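You operate a simulated robot arm through the tools that you are given. There is no shell and no other tool.

Carry out the task below with a simulated two-armed robot. There is one attempt and no reset: what you move stays moved.

Task
Check the pH of the yellow cup's juice on the white meter.
Fine: blue probe button on, black probe in till a figure shows, rinse in the clear cup, probe back in its stand, button off. Set down upright: black probe.

It is judged by the outcome, as a careful person would: the job done as asked, and still so three seconds after it is handed in. It fails if anything else is knocked over, pushed out of place, dropped, spilled or broken.

Robot
Two 7-joint arms with two-finger grippers on one trunk that stands fixed in place. Base frame: the origin is at the foot of the trunk, x ahead of it, y to its left, z up; the work surface is at about z = 0.9. Readings come in m, rad, newtons and seconds.
The left shoulder is at [0.025, 0.175, 1.354], the right one opposite. With the tool pointing down near the work surface each hand reaches from about 0.1 to 0.8 m from the base axis, measured 20 degrees to its own side. Payload 2.94 kg a hand.
Tool frame (each hand has its own): the origin (TCP) lies between the finger pads and is the grasp point; the fingertips stand 0.03 m ahead of it; z points along the fingers, y is the line along which they close. The gripper opens to 0.138 m; its body begins 0.109 m behind the TCP.
Orientation is that of the tool frame in the base frame, as a unit quaternion [x, y, z, w]. With the fingers straight down and closing along the base's y, the tool's x points along the base's -x, its y along +y and its z along -z.

Tools
- The arms move only by the tool drive_tool. It takes "left_commands", "right_commands" or both (then of equal length, played together; a hand with none holds still); each is a list that holds one entry, the list of rows, each a list of 7 numbers: the shift along the tool's x, y, z in m, then the turn, a rotation vector about the tool's x, y, z in rad, then the gripper command, from -1 (shut) to 1 (fully open), values between in proportion. In form: [[[x, y, z, ax, ay, az, fingers], ...]]. A call has 1 to 20 rows; each row is the pose to reach, as a shift and turn from the pose commanded when the call began, along the tool's axes at that moment. A row lasts 0.2 s, in which the tool goes at most 0.05 m and 0.15 rad; a call with a longer step from one row to the next is refused whole, and so is a gripper value outside its range. A pose out of reach is approached as far as the arm can. The call stops where the force on the tool passes 40 N (or 10 N more than at its start, if that is more) or the arm is blocked; 0.2 s more then pass. The fingers move at their own pace (about 0.045 m/s each) and stop on an object; they squeeze with about 36 N. The grip force told is the motor's: it shows also when the fingers shut on nothing. Time passes only in rows, and 0.2 s behind the last, so rows that repeat a pose let the fingers close. It gives the time, the measured TCP pose, the force on the tool (base axes), the opening and the grip force at its end, in the units of the frame above (readings bear some noise), with the torque about the TCP (base axes, N m) and any sound that the robot's microphone picked up, and new pictures: "pictures" is both (left out), scene, wrist or none (wrist: the cameras of the hands that moved).
- Cameras (640 x 400 px; columns grow to the right, rows downward): "scene" is now at [0.0678, -0.0083, 1.8342]; the picture's right is [0.11, -0.99, -0.00], its down [-0.79, -0.09, -0.61] and it looks along [0.60, 0.07, -0.80] (base axes); focal length 356 px, centre (320, 200). "left" rides on the left gripper at [0.071, -0.019, -0.146] in its tool frame; the picture's right is [0.26, 0.96, 0.00], its down [-0.85, 0.23, -0.48] and it looks along [-0.46, 0.12, 0.88] (tool axes); focal length 280 px, centre (320, 200). "right" rides on the right gripper at [0.071, 0.019, -0.146] in its tool frame; the picture's right is [-0.26, 0.97, 0.00], its down [-0.85, -0.23, -0.48] and it looks along [-0.46, -0.13, 0.88] (tool axes); focal length 280 px, centre (320, 200).
- move_column(by): moves the trunk up (or, below 0, down) by that many m; the arms and the scene camera ride with it, the base frame stays. It gives what a move gives, with no picture.
- turn_head(pan, tilt): turns the head with the scene camera to pan (to the left, within 2.094 rad either way) and tilt (down, from -0.506 to 1.204), counted from straight ahead of the robot (the tilt from the chest, where the trunk bows). It gives what a move gives, and a new picture of the scene camera.
- point_at(camera, pixels): for up to 12 pixels [column, row] of the newest picture of that camera ("zoom" is the newest enlarged one), the place [x, y, z] in the base frame of the surface seen there, good to about 0.002 m, but the place of the scene camera against the robot may be out by one fixed shift of up to 0.025 m in any direction. The clock stands still meanwhile.
- zoom(camera, box): a new picture of the part [left, top, right, bottom] of that camera's present view, enlarged. The clock stands still meanwhile.
- finish_job(): hands the job in; it is judged then, once.

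Leave the grippers open and the arms clear of the work at the hand-in unless told otherwise.

The tools are called as name(argument=value, ...) on one line, values as JSON. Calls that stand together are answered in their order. drive_tool: Moves the arms, as the interface text tells. Its arguments: {"type":"object","properties":{"left_commands":{"type":"array","items":{"type":"array","items":{"type":"array","items":{"type":"number"}}}},"right_commands":{"type":"array","items":{"type":"array","items":{"type":"array","items":{"type":"number"}}}},"pictures":{"type":"string","enum":["both","scene","wrist","none"]}},"required":[]} The other tools are called the same way: move_column (by) moves the trunk up or down; turn_head (pan, tilt) turns the head that bears the scene camera; point_at (camera, pixels) gives the place of the surface under pixels of a picture; zoom (camera, box) takes an enlarged picture of a part of a camera's view; finish_job () hands the job in.

At the start:

```text
clock: 0.0
left_eef_pos: [0.5603, 0.1796, 1.3466]
left_orientation: [0.0, 1.0, 0.001, 0.0]
left_contact_force: [-0.3, 0.4, 0.3]
left_ft_torque: [0.03, 0.0, 0.05]
left_opening: 0.1379
left_finger_force: 0.1
right_eef_pos: [0.5417, -0.2574, 1.3683]
right_orientation: [0.0, 1.0, 0.001, 0.0]
right_contact_force: [0.1, 0.3, 0.1]
right_ft_torque: [0.0, -0.03, -0.01]
right_opening: 0.1379
right_finger_force: 0.1
trunk travel left (down, up): [-0.525, 0.209]
head pan, tilt (commanded): [0.113, 0.92]
```

scene: 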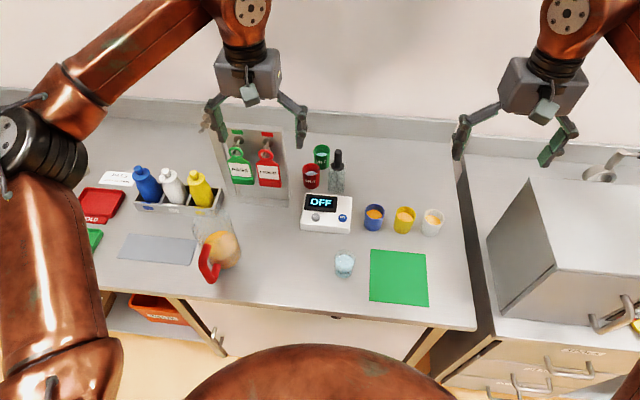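
right: 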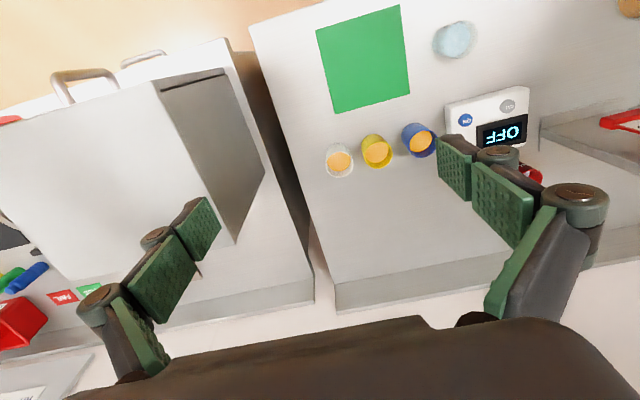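
left: 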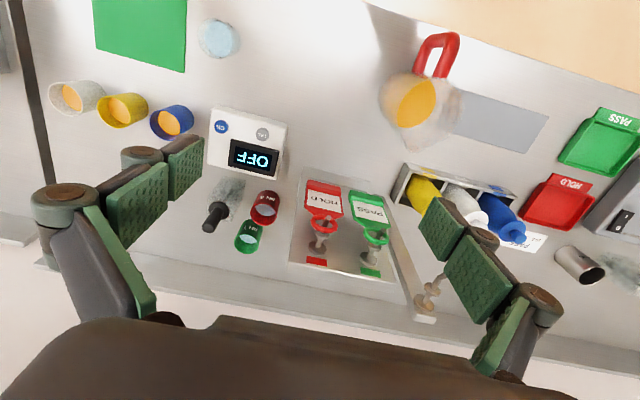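

I see the white meter (OFF) at about (326,213) in the scene picture, the black probe in a clear stand at (337,172), and the blue, yellow and white cups at (374,217), (404,219) and (432,222). The clear cup is at (344,264). I'll zoom in on these for detail.

zoom(camera="scene", box=[280, 130, 460, 290])

zoom(camera="left", box=[40, 10, 300, 260])

zoom(camera="right", box=[300, 0, 560, 220])

```text
2.50 times, centred on (370, 210) of scene
```

zoom: 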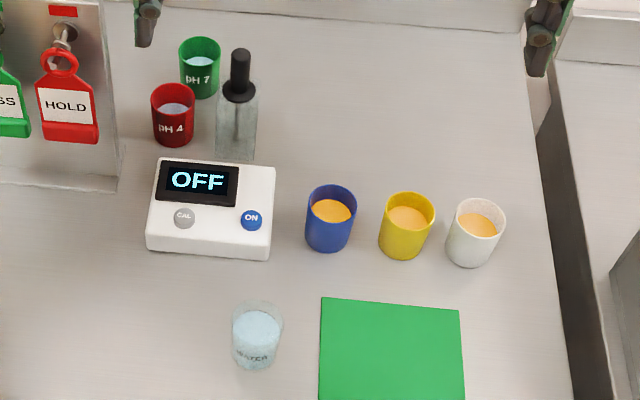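

```text
1.60 times, centred on (170, 135) of left
```

zoom: 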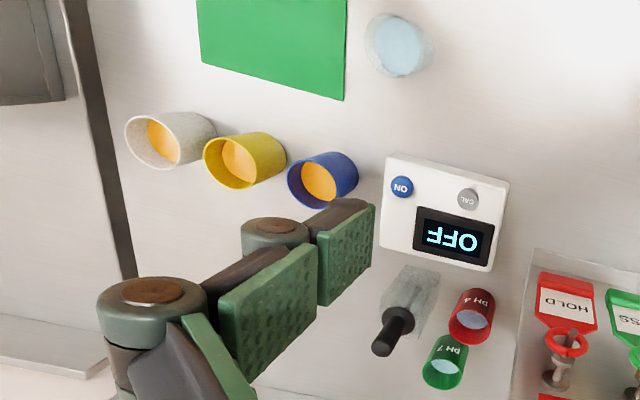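

```text
1.82 times, centred on (430, 110) of right
```

zoom: 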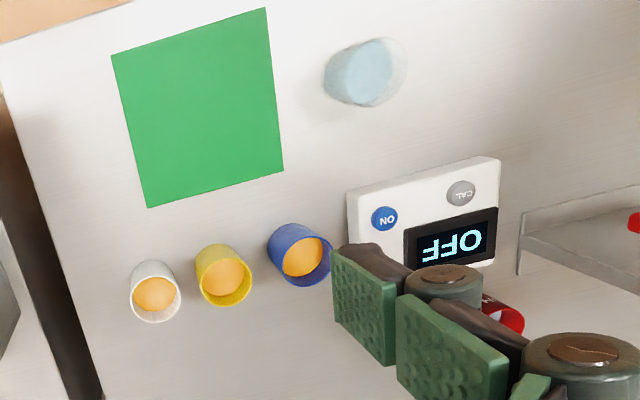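

The meter shows OFF, the blue ON button is at its lower right, and the black-capped probe sits in a clear stand. Next I'll measure places in the scene camera and in the wrist cameras so I can find the scene camera's fixed shift.

zoom(camera="scene", box=[300, 140, 370, 200])

point_at(camera="scene", pixels=[[342, 217], [315, 217], [338, 152], [338, 163], [404, 213], [404, 209], [374, 213], [432, 217], [343, 260], [344, 277]])

point_at(camera="left", pixels=[[221, 127], [261, 134], [212, 220], [216, 208], [117, 108], [217, 38], [172, 120], [71, 97]])

point_at(camera="right", pixels=[[465, 120], [507, 106], [376, 153], [419, 141], [340, 162], [453, 38]])

```text
6.67 times, centred on (335, 170) of scene
```

zoom: 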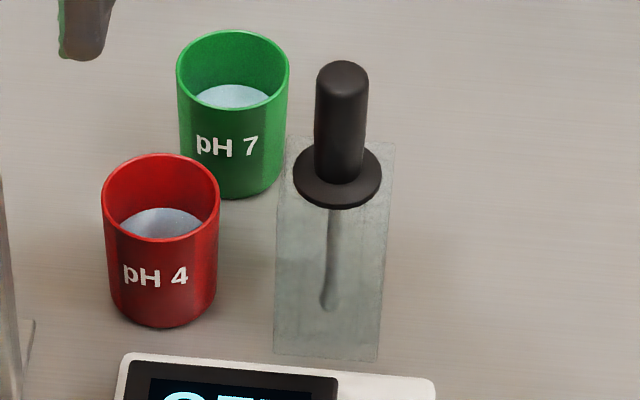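

```text
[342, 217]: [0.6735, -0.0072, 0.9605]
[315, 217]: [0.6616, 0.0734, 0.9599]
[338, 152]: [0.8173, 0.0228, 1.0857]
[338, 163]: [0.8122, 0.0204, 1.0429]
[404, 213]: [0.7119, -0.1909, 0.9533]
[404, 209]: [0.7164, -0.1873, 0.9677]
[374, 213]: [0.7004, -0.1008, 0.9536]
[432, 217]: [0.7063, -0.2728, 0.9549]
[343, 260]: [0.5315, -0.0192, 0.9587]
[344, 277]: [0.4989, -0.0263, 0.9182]
```

```text
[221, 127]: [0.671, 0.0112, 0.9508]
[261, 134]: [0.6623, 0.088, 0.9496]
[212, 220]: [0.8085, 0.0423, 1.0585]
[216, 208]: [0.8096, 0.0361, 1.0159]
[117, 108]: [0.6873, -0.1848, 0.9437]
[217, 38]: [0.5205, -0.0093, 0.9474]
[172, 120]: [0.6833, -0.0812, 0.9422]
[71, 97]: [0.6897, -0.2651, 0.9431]
```

```text
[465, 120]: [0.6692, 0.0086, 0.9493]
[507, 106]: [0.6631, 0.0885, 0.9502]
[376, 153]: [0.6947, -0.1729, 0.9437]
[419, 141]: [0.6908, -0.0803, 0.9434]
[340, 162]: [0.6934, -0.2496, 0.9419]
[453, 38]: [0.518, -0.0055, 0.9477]
```

The scene camera reads about (+0.002, −0.016, +0.010) away from the wrist cameras. I'll measure the probe and its stand in the enlarged picture: handle top (342,70), collar edges (296,180) and (381,175), and stand corners.

point_at(camera="zoom", pixels=[[342, 68], [342, 80], [340, 130], [338, 170], [298, 182], [378, 176], [335, 203], [328, 300], [300, 340], [370, 345], [290, 145], [388, 150]])

zoom(camera="scene", box=[355, 190, 455, 250])

```text
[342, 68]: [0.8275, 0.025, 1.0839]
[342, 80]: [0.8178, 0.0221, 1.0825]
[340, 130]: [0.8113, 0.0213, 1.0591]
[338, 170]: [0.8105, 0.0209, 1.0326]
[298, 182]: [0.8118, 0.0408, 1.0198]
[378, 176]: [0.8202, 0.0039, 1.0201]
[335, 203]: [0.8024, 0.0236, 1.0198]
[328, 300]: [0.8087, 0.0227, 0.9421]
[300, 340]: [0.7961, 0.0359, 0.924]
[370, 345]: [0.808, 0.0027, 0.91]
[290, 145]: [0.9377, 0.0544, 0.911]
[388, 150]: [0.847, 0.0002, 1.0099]
```

```text
6.40 times, centred on (405, 220) of scene
```

zoom: 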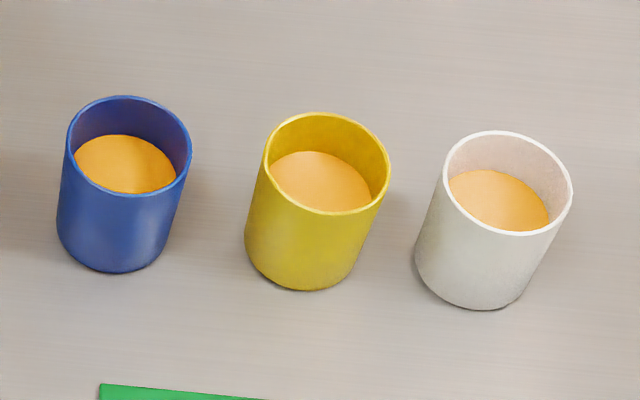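

The probe handle is about 23 mm wide. After the shift correction it stands near (0.82, 0.039), running from the collar at z≈1.01 to its top at z≈1.074. Now I'll measure the yellow cup's rim in the enlarged picture (front (322,212), back (328,114)), the juice (320,182), and the neighbouring cups.

point_at(camera="zoom", pixels=[[322, 213], [328, 114], [266, 170], [388, 170], [320, 182], [300, 288], [122, 193], [505, 234], [285, 160], [365, 195]])

zoom(camera="scene", box=[315, 235, 375, 285])

```text
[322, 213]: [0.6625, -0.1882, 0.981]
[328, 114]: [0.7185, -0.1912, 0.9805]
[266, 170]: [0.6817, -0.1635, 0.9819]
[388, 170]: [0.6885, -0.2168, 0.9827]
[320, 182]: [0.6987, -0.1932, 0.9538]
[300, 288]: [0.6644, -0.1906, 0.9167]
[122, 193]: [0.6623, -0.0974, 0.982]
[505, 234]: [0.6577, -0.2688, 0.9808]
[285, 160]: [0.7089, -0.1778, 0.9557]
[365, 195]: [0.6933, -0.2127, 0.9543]
```

```text
8.00 times, centred on (345, 260) of scene
```

zoom: 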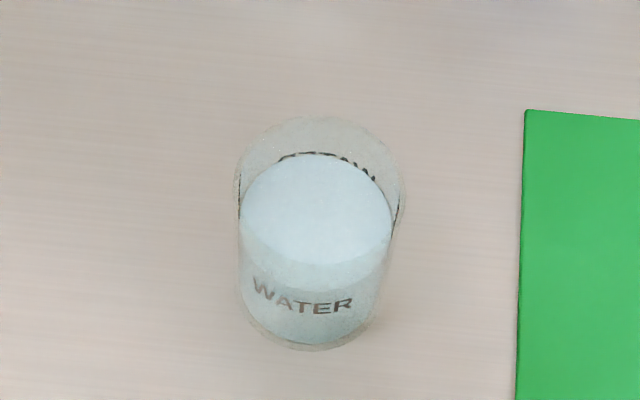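

Yellow cup: rim at true z≈0.971, juice at 0.943, centre near (0.689, −0.174). The clear cup is labelled WATER. I'll measure its rim (320,118)/(315,262), water centre (315,205), and the pH cups and tag board near the stand.

point_at(camera="zoom", pixels=[[320, 119], [315, 205], [315, 160], [312, 250], [245, 215], [390, 215], [240, 180], [403, 185], [310, 345]])

point_at(camera="scene", pixels=[[311, 163], [321, 145], [311, 188], [285, 130], [290, 200], [235, 125], [268, 140], [350, 140], [337, 110], [337, 120], [300, 195], [350, 200]])

```text
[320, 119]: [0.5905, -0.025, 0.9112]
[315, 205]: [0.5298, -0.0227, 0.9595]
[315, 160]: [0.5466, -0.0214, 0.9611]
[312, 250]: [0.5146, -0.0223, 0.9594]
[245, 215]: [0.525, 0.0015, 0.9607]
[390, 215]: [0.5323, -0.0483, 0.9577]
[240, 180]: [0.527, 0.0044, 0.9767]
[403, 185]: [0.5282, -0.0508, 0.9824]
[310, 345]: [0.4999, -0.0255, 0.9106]
```

```text
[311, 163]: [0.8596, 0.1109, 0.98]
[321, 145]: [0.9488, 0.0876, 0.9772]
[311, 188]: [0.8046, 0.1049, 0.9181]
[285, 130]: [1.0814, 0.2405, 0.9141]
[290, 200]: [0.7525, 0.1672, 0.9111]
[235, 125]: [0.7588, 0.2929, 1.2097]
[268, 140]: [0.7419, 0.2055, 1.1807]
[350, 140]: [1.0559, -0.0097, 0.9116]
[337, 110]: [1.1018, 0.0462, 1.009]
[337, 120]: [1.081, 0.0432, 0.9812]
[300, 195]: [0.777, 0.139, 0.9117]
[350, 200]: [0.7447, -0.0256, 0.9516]
```

Now I'll use the left hand, fingers shut, to go above the blue ON button at about (0.670, 0.010), stopping at z≈1.10. The right hand holds still.

drive_tool(left_commands=[[[-0.014, -0.021, 0.031, 0, 0, 0, -1], [-0.0275, -0.0425, 0.062, 0, 0, 0, -1], [-0.041, -0.064, 0.093, 0, 0, 0, -1], [-0.055, -0.085, 0.123, 0, 0, 0, -1], [-0.069, -0.106, 0.154, 0, 0, 0, -1], [-0.0825, -0.1275, 0.185, 0, 0, 0, -1], [-0.096, -0.149, 0.216, 0, 0, 0, -1], [-0.11, -0.17, 0.247, 0, 0, 0, -1], [-0.11, -0.17, 0.247, 0, 0, 0, -1], [-0.11, -0.17, 0.247, 0, 0, 0, -1]]], pictures="both")

```text
clock: 2.2
left_eef_pos: [0.6713, 0.0089, 1.1004]
left_orientation: [-0.001, 1.0, 0.0, 0.0]
left_contact_force: [0.6, -0.3, 0.2]
left_ft_torque: [-0.04, -0.01, 0.03]
left_opening: 0.0
left_finger_force: 28.5
right_eef_pos: [0.5423, -0.2588, 1.3683]
right_orientation: [0.0, 1.0, 0.001, -0.001]
right_contact_force: [0.3, 0.1, -0.7]
right_ft_torque: [-0.03, -0.02, 0.01]
right_opening: 0.138
right_finger_force: 0.0
trunk travel left (down, up): [-0.525, 0.209]
head pan, tilt (commanded): [0.113, 0.92]
```

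scene: 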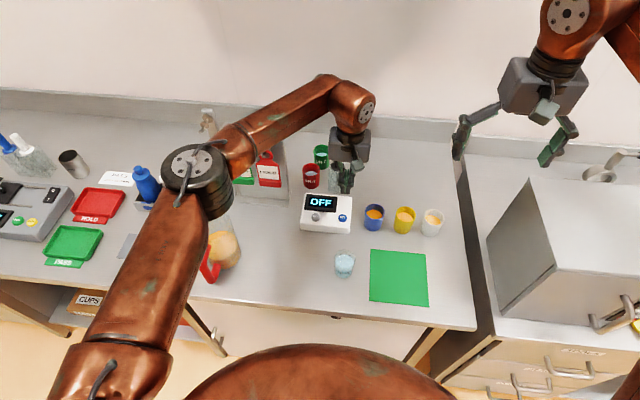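
left: 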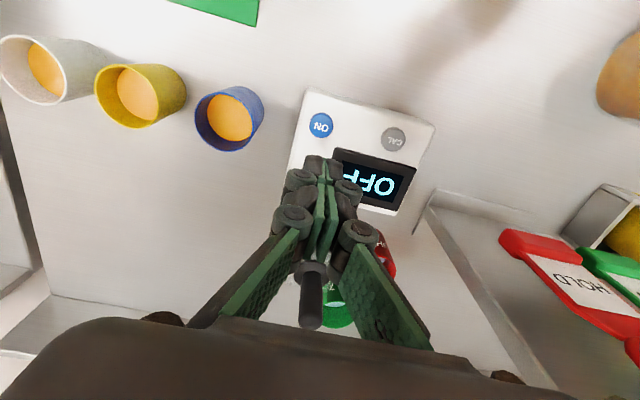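

The left hand is above the meter with its fingers shut, and the ON button shows at (321,125) in the left picture. I'll measure it and the other items from this nearer view.

point_at(camera="left", pixels=[[321, 125], [313, 125], [329, 125], [321, 116], [321, 134], [394, 138], [345, 128], [139, 95], [230, 118], [311, 320], [318, 280]])

zoom(camera="left", box=[240, 80, 440, 220])

```text
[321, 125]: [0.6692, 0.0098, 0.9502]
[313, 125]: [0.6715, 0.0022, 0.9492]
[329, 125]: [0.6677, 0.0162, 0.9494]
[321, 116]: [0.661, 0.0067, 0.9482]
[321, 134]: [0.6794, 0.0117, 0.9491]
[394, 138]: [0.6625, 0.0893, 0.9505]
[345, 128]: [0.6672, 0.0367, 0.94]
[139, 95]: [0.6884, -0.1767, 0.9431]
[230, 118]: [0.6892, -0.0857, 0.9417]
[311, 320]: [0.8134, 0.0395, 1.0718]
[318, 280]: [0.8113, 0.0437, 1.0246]
```

```text
2.86 times, centred on (340, 150) of left
```

zoom: 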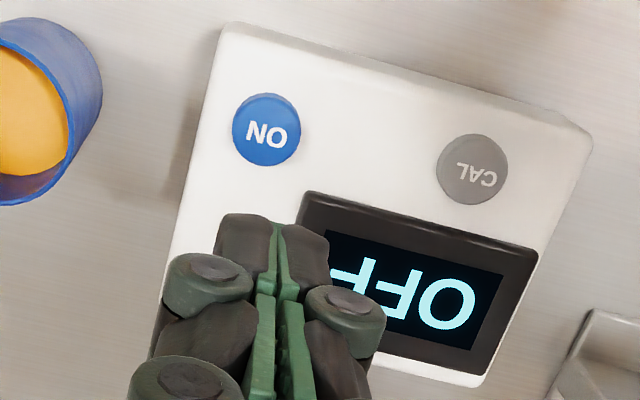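

The button centre is at (0.6695, 0.0095, 0.950), on a meter face at z 0.940. I'll shift 2 mm and come down until the tips are about 1 cm above the button.

drive_tool(left_commands=[[[0.002, 0.0005, 0.03, 0, 0, 0, -1], [0.002, 0.0005, 0.06, 0, 0, 0, -1], [0.002, 0.0005, 0.085, 0, 0, 0, -1], [0.002, 0.0005, 0.1, 0, 0, 0, -1], [0.002, 0.0005, 0.108, 0, 0, 0, -1], [0.002, 0.0005, 0.11, 0, 0, 0, -1]]], pictures="both")

```text
clock: 3.6
left_eef_pos: [0.6687, 0.0105, 0.9898]
left_orientation: [0.0, 1.0, 0.0, 0.001]
left_contact_force: [-0.4, -0.1, 0.5]
left_ft_torque: [-0.03, -0.01, 0.0]
left_opening: 0.0
left_finger_force: 28.3
right_eef_pos: [0.5422, -0.2579, 1.3675]
right_orientation: [-0.001, 1.0, 0.001, -0.001]
right_contact_force: [-0.2, -0.3, 0.7]
right_ft_torque: [0.0, 0.01, -0.03]
right_opening: 0.138
right_finger_force: 0.0
trunk travel left (down, up): [-0.525, 0.209]
head pan, tilt (commanded): [0.113, 0.92]
```

scene: 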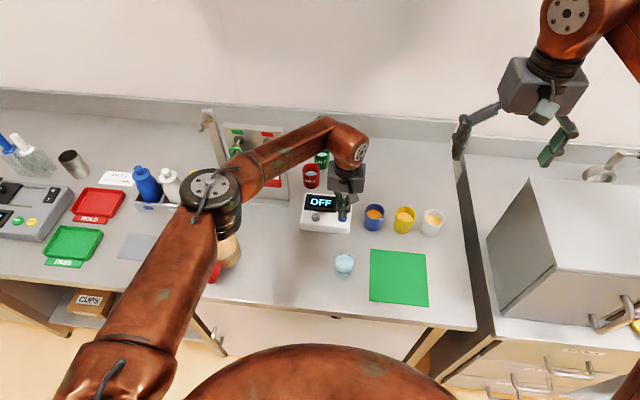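
left: 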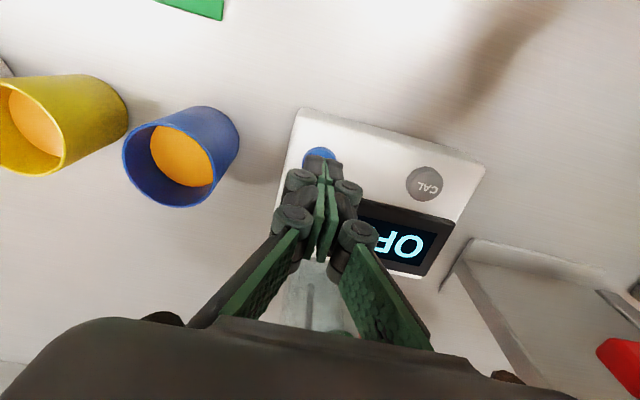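

The tips are about 1 cm above the button, whose top edge still shows at (320,150). The display still reads OFF. I'll come down in 2 mm steps to begin the press and watch the force and display.

drive_tool(left_commands=[[[0, 0, 0.004, 0, 0, 0, -1], [0, 0, 0.006, 0, 0, 0, -1], [0, 0, 0.008, 0, 0, 0, -1], [0, 0, 0.009, 0, 0, 0, -1], [0, 0, 0.01, 0, 0, 0, -1], [0, 0, 0.011, 0, 0, 0, -1]]], pictures="scene")

```text
clock: 5.0
left_eef_pos: [0.6693, 0.0099, 0.9795]
left_orientation: [0.0, 1.0, 0.0, 0.0]
left_contact_force: [0.9, 0.6, 0.4]
left_ft_torque: [0.0, -0.01, -0.02]
left_opening: 0.0004
left_finger_force: 28.6
right_eef_pos: [0.5414, -0.2569, 1.3674]
right_orientation: [0.0, 1.0, 0.001, 0.0]
right_contact_force: [-0.3, -0.3, -0.4]
right_ft_torque: [0.02, 0.01, 0.02]
right_opening: 0.1379
right_finger_force: 0.1
trunk travel left (down, up): [-0.525, 0.209]
head pan, tilt (commanded): [0.113, 0.92]
```

scene: 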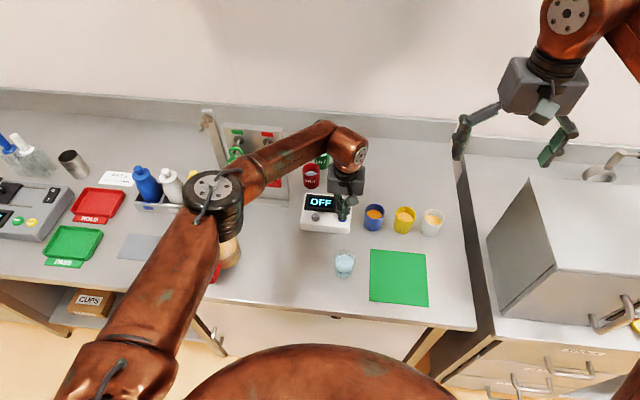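

There's no contact force yet and it still reads OFF. I'll go on down in 1 mm steps, at most 6 mm more.

drive_tool(left_commands=[[[0, 0, 0.001, 0, 0, 0, -1], [0, 0, 0.002, 0, 0, 0, -1], [0, 0, 0.003, 0, 0, 0, -1]]], pictures="scene")

```text
clock: 5.8
left_eef_pos: [0.6701, 0.0096, 0.9744]
left_orientation: [0.0, 1.0, 0.0, 0.001]
left_contact_force: [0.4, 0.2, 0.0]
left_ft_torque: [0.03, 0.0, 0.03]
left_opening: 0.0002
left_finger_force: 28.1
right_eef_pos: [0.5423, -0.2569, 1.3677]
right_orientation: [0.0, 1.0, 0.0, 0.0]
right_contact_force: [0.5, 0.4, -0.8]
right_ft_torque: [-0.02, -0.04, -0.02]
right_opening: 0.1379
right_finger_force: 0.1
trunk travel left (down, up): [-0.525, 0.209]
head pan, tilt (commanded): [0.113, 0.92]
```

scene: 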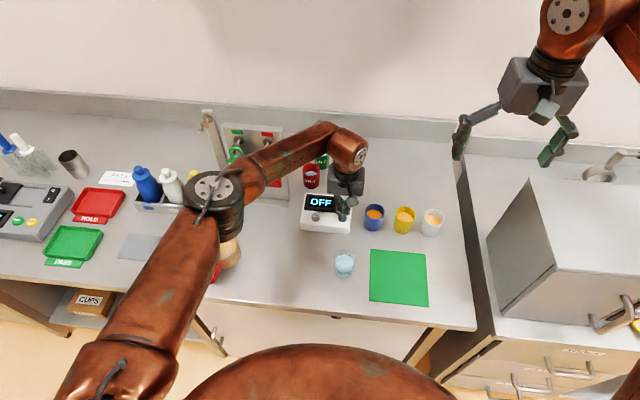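

Still no force, with the TCP reading z≈0.975–0.976. I'll take a close look with the left wrist camera before going further.

zoom(camera="left", box=[250, 100, 450, 240])

zoom(camera="scene", box=[290, 165, 390, 245])

```text
2.86 times, centred on (350, 170) of left
```

zoom: 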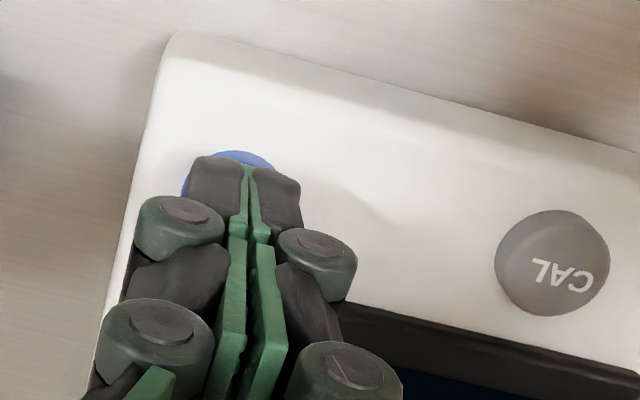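

```text
5.00 times, centred on (340, 205) of scene
```

zoom: 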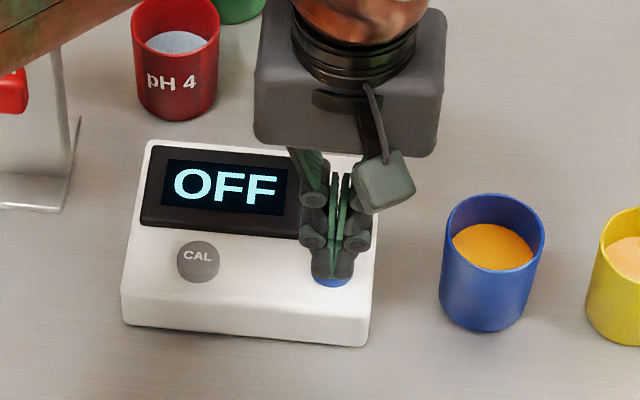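

The fingertips are right over the button with a small blue rim showing. I'll continue down in 1 mm steps.

drive_tool(left_commands=[[[0, 0, 0.001, 0, 0, 0, -1], [0, 0, 0.002, 0, 0, 0, -1], [0, 0, 0.003, 0, 0, 0, -1]]], pictures="scene")

```text
clock: 6.6
left_eef_pos: [0.6688, 0.011, 0.9726]
left_orientation: [0.0, 1.0, 0.0, 0.0]
left_contact_force: [-0.3, 0.5, 2.9]
left_ft_torque: [0.05, -0.06, -0.02]
left_opening: 0.0063
left_finger_force: 28.8
right_eef_pos: [0.5422, -0.257, 1.3672]
right_orientation: [0.001, 1.0, 0.0, 0.0]
right_contact_force: [-0.3, 0.2, 1.1]
right_ft_torque: [0.0, -0.01, -0.03]
right_opening: 0.1381
right_finger_force: 0.1
trunk travel left (down, up): [-0.525, 0.209]
head pan, tilt (commanded): [0.113, 0.92]
heard: click
```

scene: 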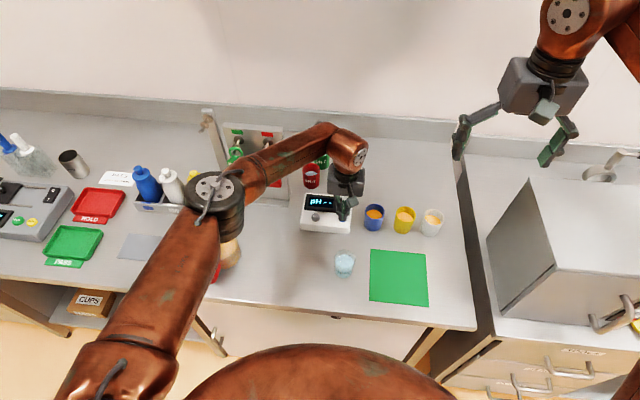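

I heard a click and the display now shows "pH --", so the meter is on. I'll lift the left hand straight up, then take it back and out to the left, clear of the right hand's work.

drive_tool(left_commands=[[[0, 0, -0.02, 0, 0, 0, -1], [0, 0, -0.06, 0, 0, 0, -1], [0, 0, -0.105, 0, 0, 0, -1], [0, 0, -0.15, 0, 0, 0, -1], [0, 0, -0.195, 0, 0, 0, -1], [0, 0, -0.24, 0, 0, 0, -1], [0.02, 0.03, -0.27, 0, 0, 0, -1], [0.04, 0.06, -0.3, 0, 0, 0, -1], [0.06, 0.09, -0.33, 0, 0, 0, -1], [0.08, 0.12, -0.36, 0, 0, 0, -1], [0.1, 0.155, -0.38, 0, 0, 0, -1], [0.12, 0.195, -0.385, 0, 0, 0, -1], [0.14, 0.235, -0.39, 0, 0, 0, -1], [0.16, 0.275, -0.39, 0, 0, 0, -1], [0.18, 0.31, -0.39, 0, 0, 0, -1]]], pictures="both")

```text
clock: 9.8
left_eef_pos: [0.4862, 0.3215, 1.363]
left_orientation: [0.001, 1.0, 0.0, 0.0]
left_contact_force: [-0.6, 0.2, 0.2]
left_ft_torque: [-0.03, -0.02, 0.03]
left_opening: 0.0
left_finger_force: 28.0
right_eef_pos: [0.5409, -0.2562, 1.3698]
right_orientation: [-0.001, 1.0, 0.0, 0.0]
right_contact_force: [-0.8, 0.7, 0.6]
right_ft_torque: [-0.04, -0.03, 0.0]
right_opening: 0.1378
right_finger_force: 0.0
trunk travel left (down, up): [-0.525, 0.209]
head pan, tilt (commanded): [0.113, 0.92]
```

scene: 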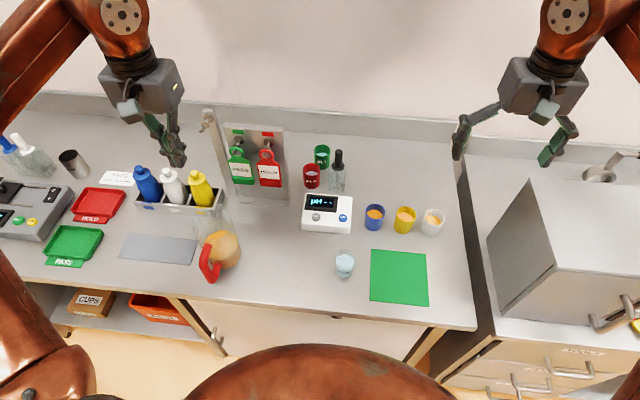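
left: 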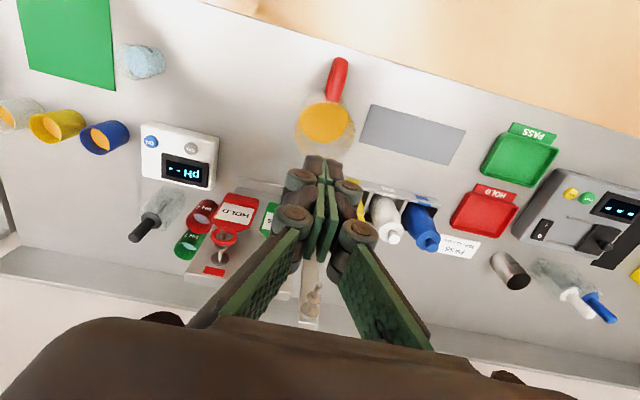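

The meter reads "pH --" and the left hand is clear. Next I'll bring the right hand toward the probe with its fingers tilted forward 0.6 rad, because the probe is near the reach limit. The gripper will be about 7 cm open, stopping at roughly (0.74, 0.037, 1.20) to look.

drive_tool(right_commands=[[[-0.02, 0.029, 0.017, 0, -0.06, 0, 0.0], [-0.04, 0.059, 0.034, 0, -0.12, 0, 0.0], [-0.06, 0.088, 0.051, 0, -0.18, 0, 0.0], [-0.08, 0.117, 0.068, 0, -0.24, 0, 0.0], [-0.1, 0.147, 0.085, 0, -0.3, 0, 0.0], [-0.12, 0.176, 0.102, 0, -0.36, 0, 0.0], [-0.14, 0.205, 0.119, 0, -0.42, 0, 0.0], [-0.16, 0.234, 0.136, 0, -0.48, 0, 0.0], [-0.18, 0.264, 0.153, 0, -0.54, 0, 0.0], [-0.2, 0.293, 0.17, 0, -0.6, 0, 0.0], [-0.2, 0.293, 0.17, 0, -0.6, 0, 0.0]]], pictures="both")

```text
clock: 12.2
left_eef_pos: [0.4874, 0.3195, 1.3627]
left_orientation: [0.0, 1.0, 0.0, 0.0]
left_contact_force: [-0.4, -0.1, -0.3]
left_ft_torque: [0.02, 0.03, 0.0]
left_opening: 0.0003
left_finger_force: 28.3
right_eef_pos: [0.7417, 0.0334, 1.1991]
right_orientation: [0.001, 0.955, 0.0, 0.296]
right_contact_force: [1.1, -0.3, -0.6]
right_ft_torque: [0.03, 0.04, 0.05]
right_opening: 0.0687
right_finger_force: 0.1
trunk travel left (down, up): [-0.525, 0.209]
head pan, tilt (commanded): [0.113, 0.92]
```

scene: 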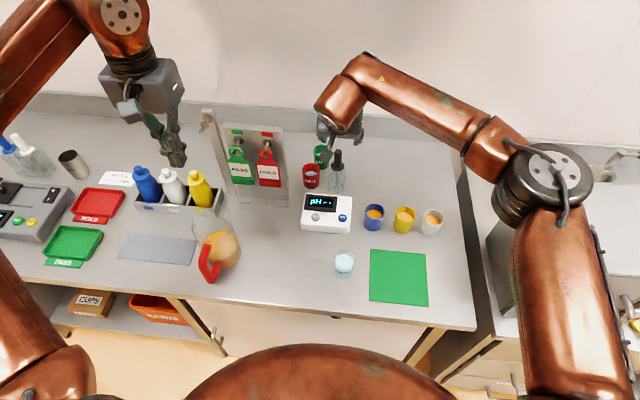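
right: 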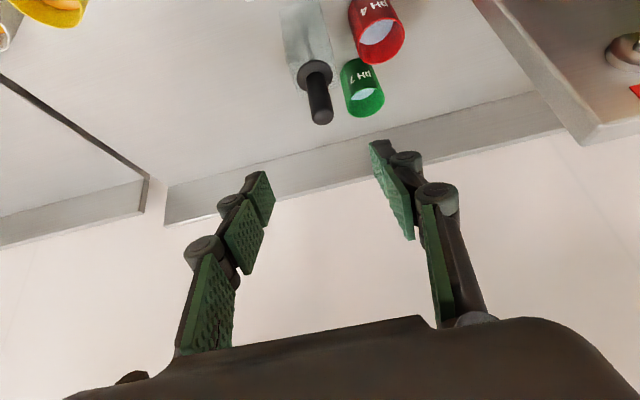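

The right hand reached its pose. The black handle shows at (320,95) in the right picture, with its top end at about (321,116). I'll zoom in and measure.

zoom(camera="right", box=[270, 0, 410, 130])

```text
3.08 times, centred on (340, 65) of right
```

zoom: 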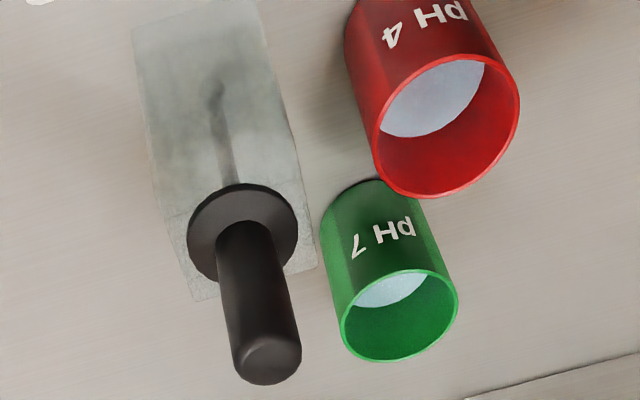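

The probe's collar and handle are clearly seen. I'll measure the handle top (268,360), shaft sides, the collar edges, and the stand's top corners.

point_at(camera="zoom", pixels=[[268, 362], [268, 345], [238, 350], [298, 340], [258, 290], [230, 290], [286, 280], [192, 240], [294, 218], [240, 190], [310, 262], [195, 295]])

```text
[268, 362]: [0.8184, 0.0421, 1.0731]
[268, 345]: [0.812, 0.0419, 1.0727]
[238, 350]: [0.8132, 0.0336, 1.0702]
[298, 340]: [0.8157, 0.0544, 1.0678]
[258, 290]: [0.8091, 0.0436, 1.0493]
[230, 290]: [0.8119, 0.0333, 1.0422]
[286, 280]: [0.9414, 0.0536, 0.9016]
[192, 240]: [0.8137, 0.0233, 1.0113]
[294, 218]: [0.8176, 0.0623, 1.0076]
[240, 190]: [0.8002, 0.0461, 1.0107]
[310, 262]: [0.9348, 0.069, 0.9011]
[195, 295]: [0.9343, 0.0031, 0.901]
```

The probe's axis is at about (0.8195, 0.043), with the collar at z 1.010 and the handle top at 1.073. I'll move the open fingers to straddle a point directly above the handle, TCP near (0.819, 0.043, 1.15).

drive_tool(right_commands=[[[-0.009, 0.002, 0.021, 0, 0, 0, 0.0], [-0.018, 0.004, 0.042, 0, 0, 0, 0.0], [-0.027, 0.006, 0.063, 0, 0, 0, 0.0], [-0.036, 0.008, 0.0835, 0, 0, 0, 0.0], [-0.036, 0.008, 0.0835, 0, 0, 0, 0.0], [-0.036, 0.008, 0.0835, 0, 0, 0, 0.0]]], pictures="both")

```text
clock: 13.6
left_eef_pos: [0.489, 0.3195, 1.3631]
left_orientation: [0.0, 1.0, 0.0, 0.0]
left_contact_force: [-0.5, -0.3, -0.1]
left_ft_torque: [0.0, 0.03, -0.01]
left_opening: 0.0
left_finger_force: 28.2
right_eef_pos: [0.8187, 0.043, 1.1498]
right_orientation: [0.0, 0.955, 0.0, 0.296]
right_contact_force: [-0.5, -0.6, 0.1]
right_ft_torque: [0.04, -0.05, 0.0]
right_opening: 0.0688
right_finger_force: 0.0
trunk travel left (down, up): [-0.525, 0.209]
head pan, tilt (commanded): [0.113, 0.92]
```

scene: 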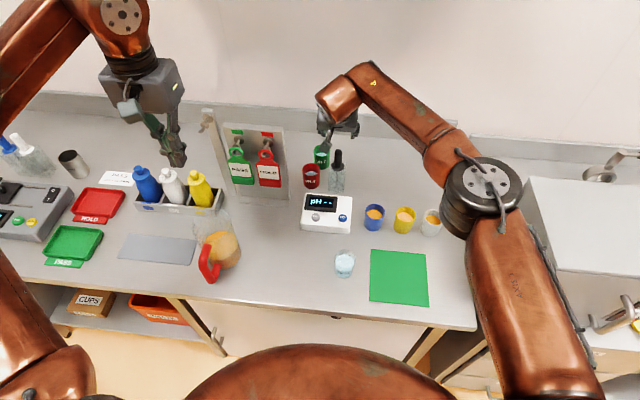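
right: 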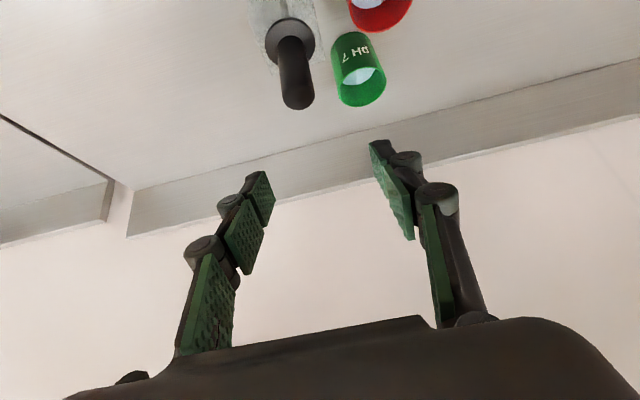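

I'm above the handle now. I'll measure the handle's side edges again from this nearer view to confirm alignment before descending.

zoom(camera="right", box=[230, 0, 390, 120])

```text
3.33 times, centred on (310, 60) of right
```

zoom: 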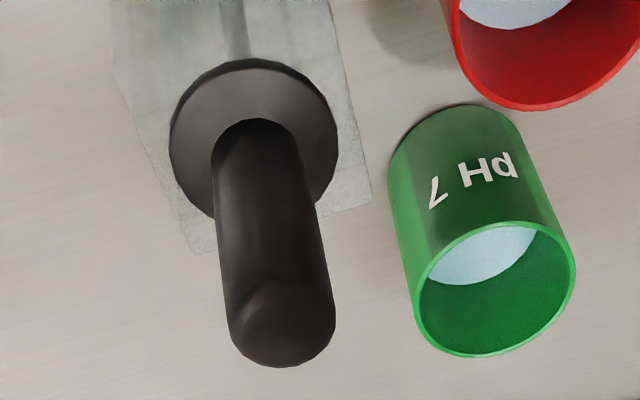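

point_at(camera="zoom", pixels=[[283, 320], [283, 355], [236, 325], [332, 312], [285, 295], [218, 240], [312, 200], [265, 190], [175, 155], [333, 135], [250, 63], [252, 92]])

```text
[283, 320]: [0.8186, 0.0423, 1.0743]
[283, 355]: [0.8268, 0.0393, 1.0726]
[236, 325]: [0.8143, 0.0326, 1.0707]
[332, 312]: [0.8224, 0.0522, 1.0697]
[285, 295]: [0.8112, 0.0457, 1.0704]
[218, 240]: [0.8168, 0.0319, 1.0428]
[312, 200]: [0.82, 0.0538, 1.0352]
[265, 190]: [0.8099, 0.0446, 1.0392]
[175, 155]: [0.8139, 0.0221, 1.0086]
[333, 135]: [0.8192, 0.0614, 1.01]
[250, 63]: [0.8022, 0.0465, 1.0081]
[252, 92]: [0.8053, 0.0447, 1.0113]
```

The handle centre measures (0.8185, 0.0425) and the TCP is at (0.8187, 0.043), so they are well aligned. I'll descend straight down 98 mm, keeping the fingertips above the collar.

drive_tool(right_commands=[[[0.0113, 0, 0.0165, 0, 0, 0, 0.0], [0.0226, -0.0003, 0.033, 0, 0, 0, 0.0], [0.0339, -0.0005, 0.0495, 0, 0, 0, 0.0], [0.0452, -0.0005, 0.066, 0, 0, 0, 0.0], [0.0525, -0.0005, 0.0765, 0, 0, 0, 0.0], [0.0554, -0.0005, 0.0808, 0, 0, 0, 0.0], [0.0554, -0.0005, 0.0808, 0, 0, 0, 0.0]]], pictures="both")

```text
clock: 15.2
left_eef_pos: [0.4881, 0.3197, 1.3616]
left_orientation: [0.0, 1.0, 0.0, 0.0]
left_contact_force: [1.0, -0.1, -0.4]
left_ft_torque: [0.04, 0.01, 0.01]
left_opening: 0.0
left_finger_force: 28.4
right_eef_pos: [0.8195, 0.0432, 1.0523]
right_orientation: [0.0, 0.955, 0.001, 0.296]
right_contact_force: [0.2, -0.6, -0.1]
right_ft_torque: [0.0, 0.01, 0.01]
right_opening: 0.069
right_finger_force: 0.1
trunk travel left (down, up): [-0.525, 0.209]
head pan, tilt (commanded): [0.113, 0.92]
```

scene: 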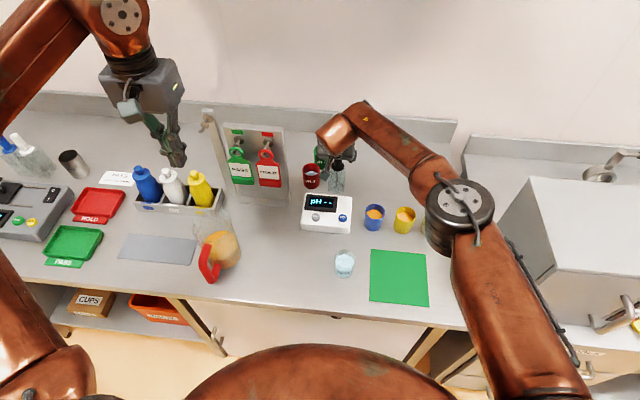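
right: 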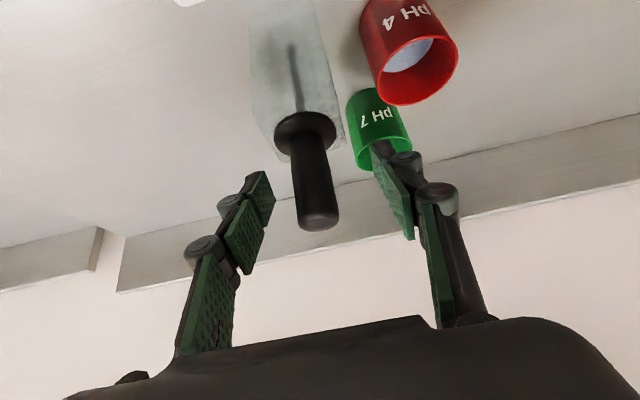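

The fingers straddle the handle above the collar. Before closing, I'll zoom in to check that the handle is centred between the pads.

zoom(camera="right", box=[220, 90, 430, 250])

```text
2.50 times, centred on (325, 170) of right
```

zoom: 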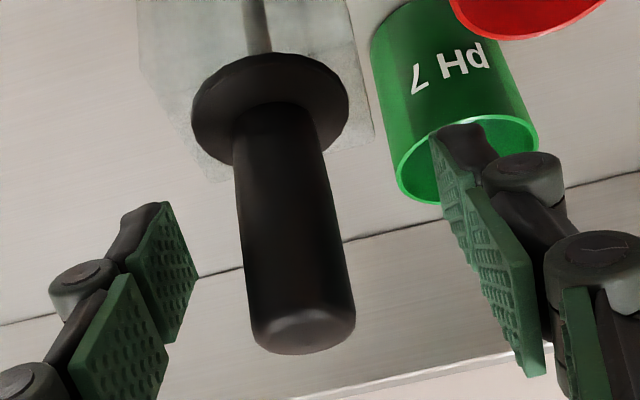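

point_at(camera="zoom", pixels=[[243, 230], [332, 210], [288, 240], [248, 280], [346, 265], [300, 325], [262, 330], [352, 310], [160, 265], [470, 230], [195, 130], [345, 110]])

```text
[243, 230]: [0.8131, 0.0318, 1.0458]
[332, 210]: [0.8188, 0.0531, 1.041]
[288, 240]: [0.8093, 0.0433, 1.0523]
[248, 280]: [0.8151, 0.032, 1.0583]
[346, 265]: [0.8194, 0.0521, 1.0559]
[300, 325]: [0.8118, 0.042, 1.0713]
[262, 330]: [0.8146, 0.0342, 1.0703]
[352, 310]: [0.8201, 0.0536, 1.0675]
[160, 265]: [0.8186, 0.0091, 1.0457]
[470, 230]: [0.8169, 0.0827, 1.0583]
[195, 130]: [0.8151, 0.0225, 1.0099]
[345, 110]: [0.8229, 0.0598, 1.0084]
```

point_at(camera="zoom", pixels=[[150, 290], [170, 240], [180, 270], [130, 340], [460, 210], [480, 250], [500, 270], [490, 235], [520, 300], [455, 180], [440, 160]])

```text
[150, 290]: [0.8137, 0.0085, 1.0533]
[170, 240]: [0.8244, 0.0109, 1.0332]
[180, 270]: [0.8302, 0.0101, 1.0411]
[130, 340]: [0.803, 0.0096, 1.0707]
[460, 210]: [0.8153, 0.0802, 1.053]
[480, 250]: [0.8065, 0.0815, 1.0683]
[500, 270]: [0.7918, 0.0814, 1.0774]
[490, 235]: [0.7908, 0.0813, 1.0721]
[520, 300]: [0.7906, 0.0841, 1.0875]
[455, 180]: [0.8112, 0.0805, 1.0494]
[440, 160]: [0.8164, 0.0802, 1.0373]
```

The pads measure y≈0.0095 and 0.081, so their midpoint is at 0.045. The handle is at about 0.0427, roughly 2 mm off toward −y. I'll shift −1.5 mm in y and close partway, to about 38 mm, then check the gaps again.

drive_tool(right_commands=[[[0, -0.0015, 0, 0, 0, 0, 0.0], [0, -0.0015, 0, 0, 0, 0, -0.45], [0, -0.0015, 0, 0, 0, 0, -0.45], [0, -0.0015, 0, 0, 0, 0, -0.45], [0, -0.0015, 0, 0, 0, 0, -0.45]]], pictures="wrist")

zoom(camera="right", box=[220, 90, 430, 250])

```text
clock: 16.4
left_eef_pos: [0.4892, 0.3206, 1.3632]
left_orientation: [0.0, 1.0, 0.0, -0.001]
left_contact_force: [0.7, -0.6, -0.1]
left_ft_torque: [-0.01, 0.01, 0.0]
left_opening: 0.0
left_finger_force: 28.6
right_eef_pos: [0.8186, 0.0425, 1.0515]
right_orientation: [0.0, 0.955, 0.0, 0.296]
right_contact_force: [-0.4, -0.6, -0.3]
right_ft_torque: [-0.01, -0.04, -0.01]
right_opening: 0.0378
right_finger_force: 0.1
trunk travel left (down, up): [-0.525, 0.209]
head pan, tilt (commanded): [0.113, 0.92]
```

right: 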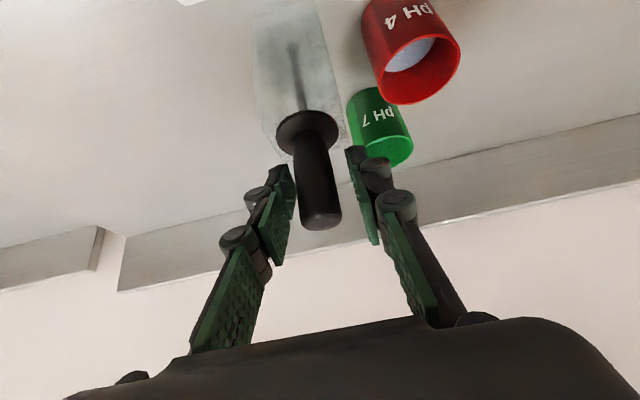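

```text
2.50 times, centred on (325, 170) of right
```

zoom: 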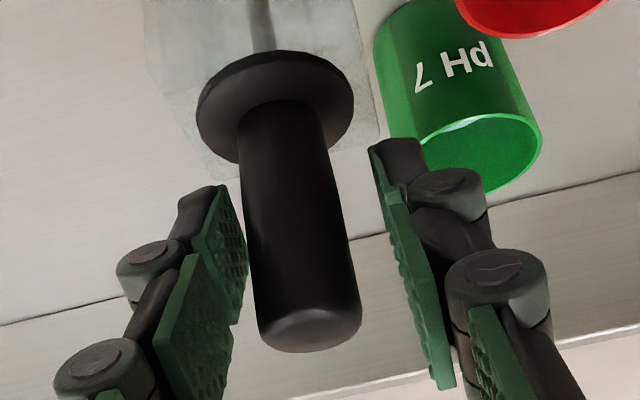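

point_at(camera="zoom", pixels=[[215, 260], [225, 230], [200, 320], [235, 260], [400, 230], [392, 200], [412, 270], [420, 300], [247, 230], [338, 215], [255, 290], [350, 265]])

```text
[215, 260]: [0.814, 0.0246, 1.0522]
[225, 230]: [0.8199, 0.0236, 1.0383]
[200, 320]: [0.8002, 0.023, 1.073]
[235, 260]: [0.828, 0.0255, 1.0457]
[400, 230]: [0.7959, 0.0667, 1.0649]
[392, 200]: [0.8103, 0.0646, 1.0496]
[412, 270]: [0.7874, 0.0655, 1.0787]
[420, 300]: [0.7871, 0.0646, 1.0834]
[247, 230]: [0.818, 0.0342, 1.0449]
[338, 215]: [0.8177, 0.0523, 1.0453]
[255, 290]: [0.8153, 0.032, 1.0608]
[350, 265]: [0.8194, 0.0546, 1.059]
```

The gaps are about 9 mm on the left and 11 mm on the right, so it's nearly centred. I'll shift another −0.7 mm and close onto the handle.

drive_tool(right_commands=[[[0, -0.0007, 0, 0, 0, 0, -0.45], [0, -0.0007, 0, 0, 0, 0, -0.6], [0, -0.0007, 0, 0, 0, 0, -0.7], [0, -0.0007, 0, 0, 0, 0, -1], [0, -0.0007, 0, 0, 0, 0, -1], [0, -0.0007, 0, 0, 0, 0, -1], [0, -0.0007, 0, 0, 0, 0, -1]]], pictures="both")

zoom(camera="right", box=[220, 90, 430, 250])

zoom(camera="scene", box=[290, 130, 390, 210])

```text
clock: 18.0
left_eef_pos: [0.4877, 0.3195, 1.363]
left_orientation: [0.001, 1.0, 0.0, 0.001]
left_contact_force: [-0.4, 0.0, -0.6]
left_ft_torque: [0.0, -0.03, 0.0]
left_opening: 0.0001
left_finger_force: 28.9
right_eef_pos: [0.8184, 0.0415, 1.051]
right_orientation: [0.0, 0.955, 0.0, 0.296]
right_contact_force: [0.0, -0.1, -0.7]
right_ft_torque: [0.0, 0.0, -0.01]
right_opening: 0.0212
right_finger_force: 36.2
trunk travel left (down, up): [-0.525, 0.209]
head pan, tilt (commanded): [0.113, 0.92]
```

scene: 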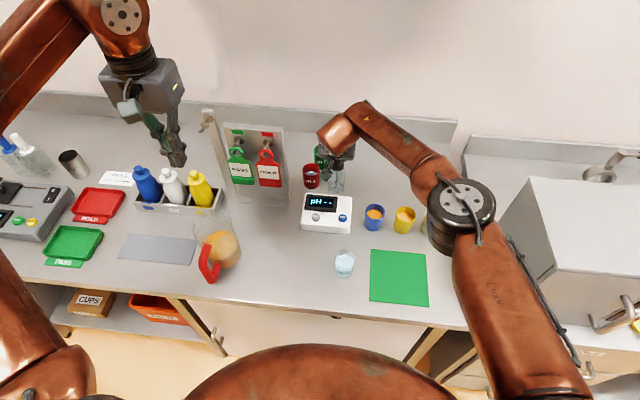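
right: 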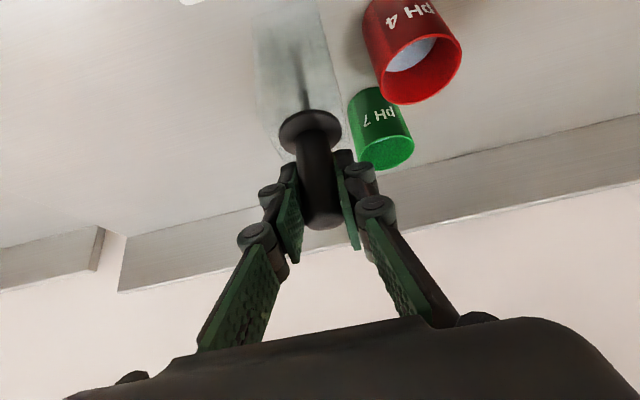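

```text
2.50 times, centred on (325, 170) of right
```

zoom: 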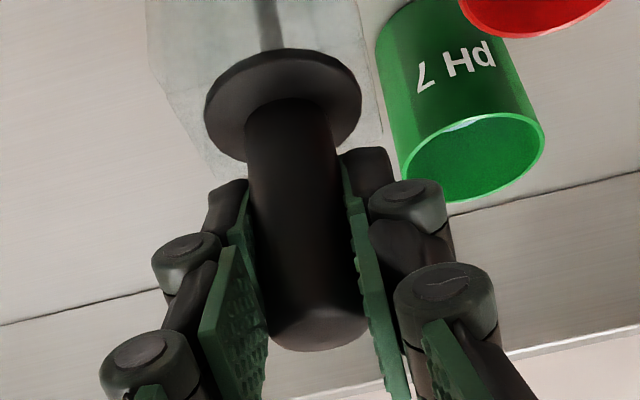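

```text
5.00 times, centred on (340, 170) of scene
```

zoom: 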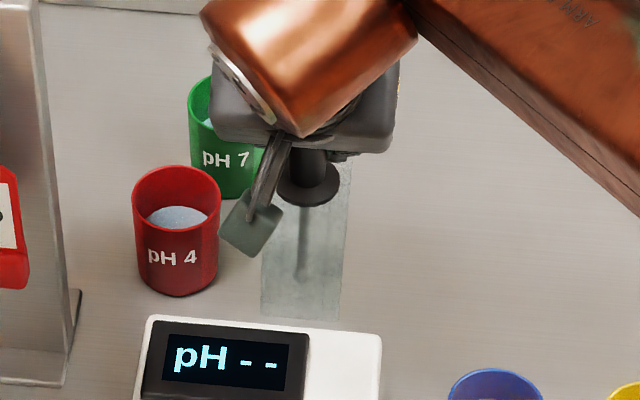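

Grip is firm, with the opening at 21 mm and 36 N. I'll lift straight up slowly, first 2 cm and then on to 12 cm, with equal steps so I can return to the same place.

drive_tool(right_commands=[[[-0.0028, 0, -0.0041, 0, 0, 0, -1], [-0.0057, 0, -0.0082, 0, 0, 0, -1], [-0.0113, 0, -0.0165, 0, 0, 0, -1], [-0.017, 0, -0.0247, 0, 0, 0, -1]]], pictures="both")

zoom(camera="scene", box=[290, 130, 390, 210])

```text
clock: 19.0
left_eef_pos: [0.4886, 0.3205, 1.3646]
left_orientation: [0.0, 1.0, 0.001, 0.0]
left_contact_force: [-0.3, -0.6, 0.2]
left_ft_torque: [-0.03, 0.02, -0.02]
left_opening: 0.0
left_finger_force: 28.0
right_eef_pos: [0.8191, 0.0419, 1.0808]
right_orientation: [0.001, 0.955, 0.0, 0.296]
right_contact_force: [0.2, -0.6, -1.1]
right_ft_torque: [0.0, 0.0, 0.02]
right_opening: 0.0209
right_finger_force: 36.2
trunk travel left (down, up): [-0.525, 0.209]
head pan, tilt (commanded): [0.113, 0.92]
```

scene: 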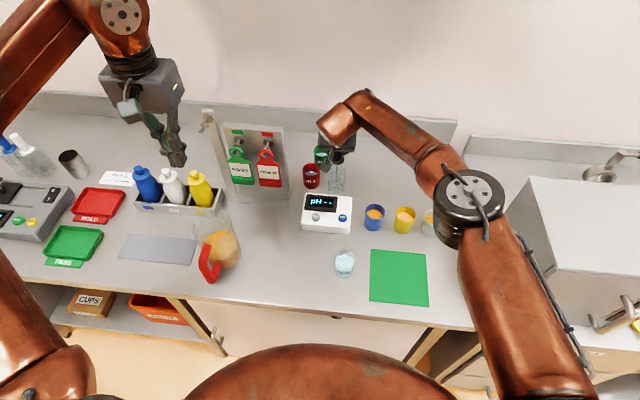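
right: 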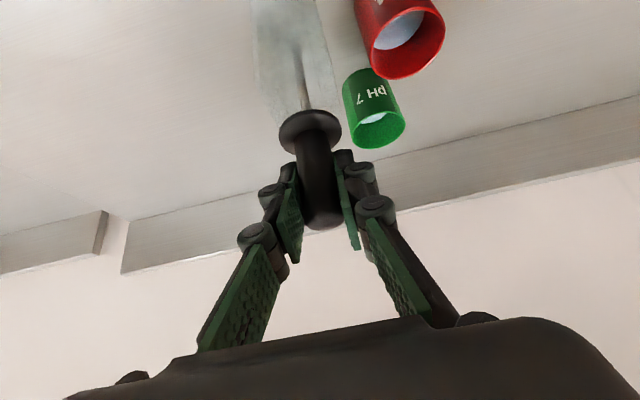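

```text
5.00 times, centred on (340, 170) of scene
```

zoom: 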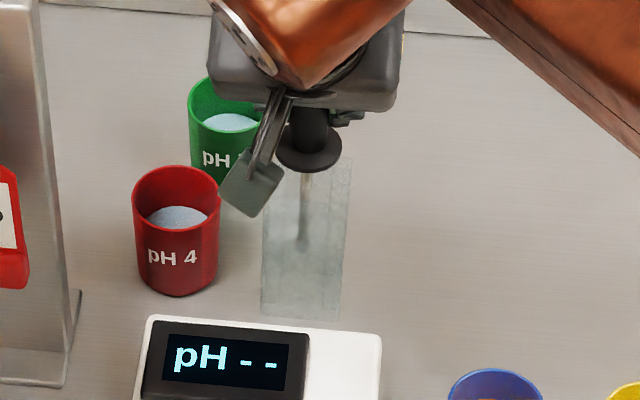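

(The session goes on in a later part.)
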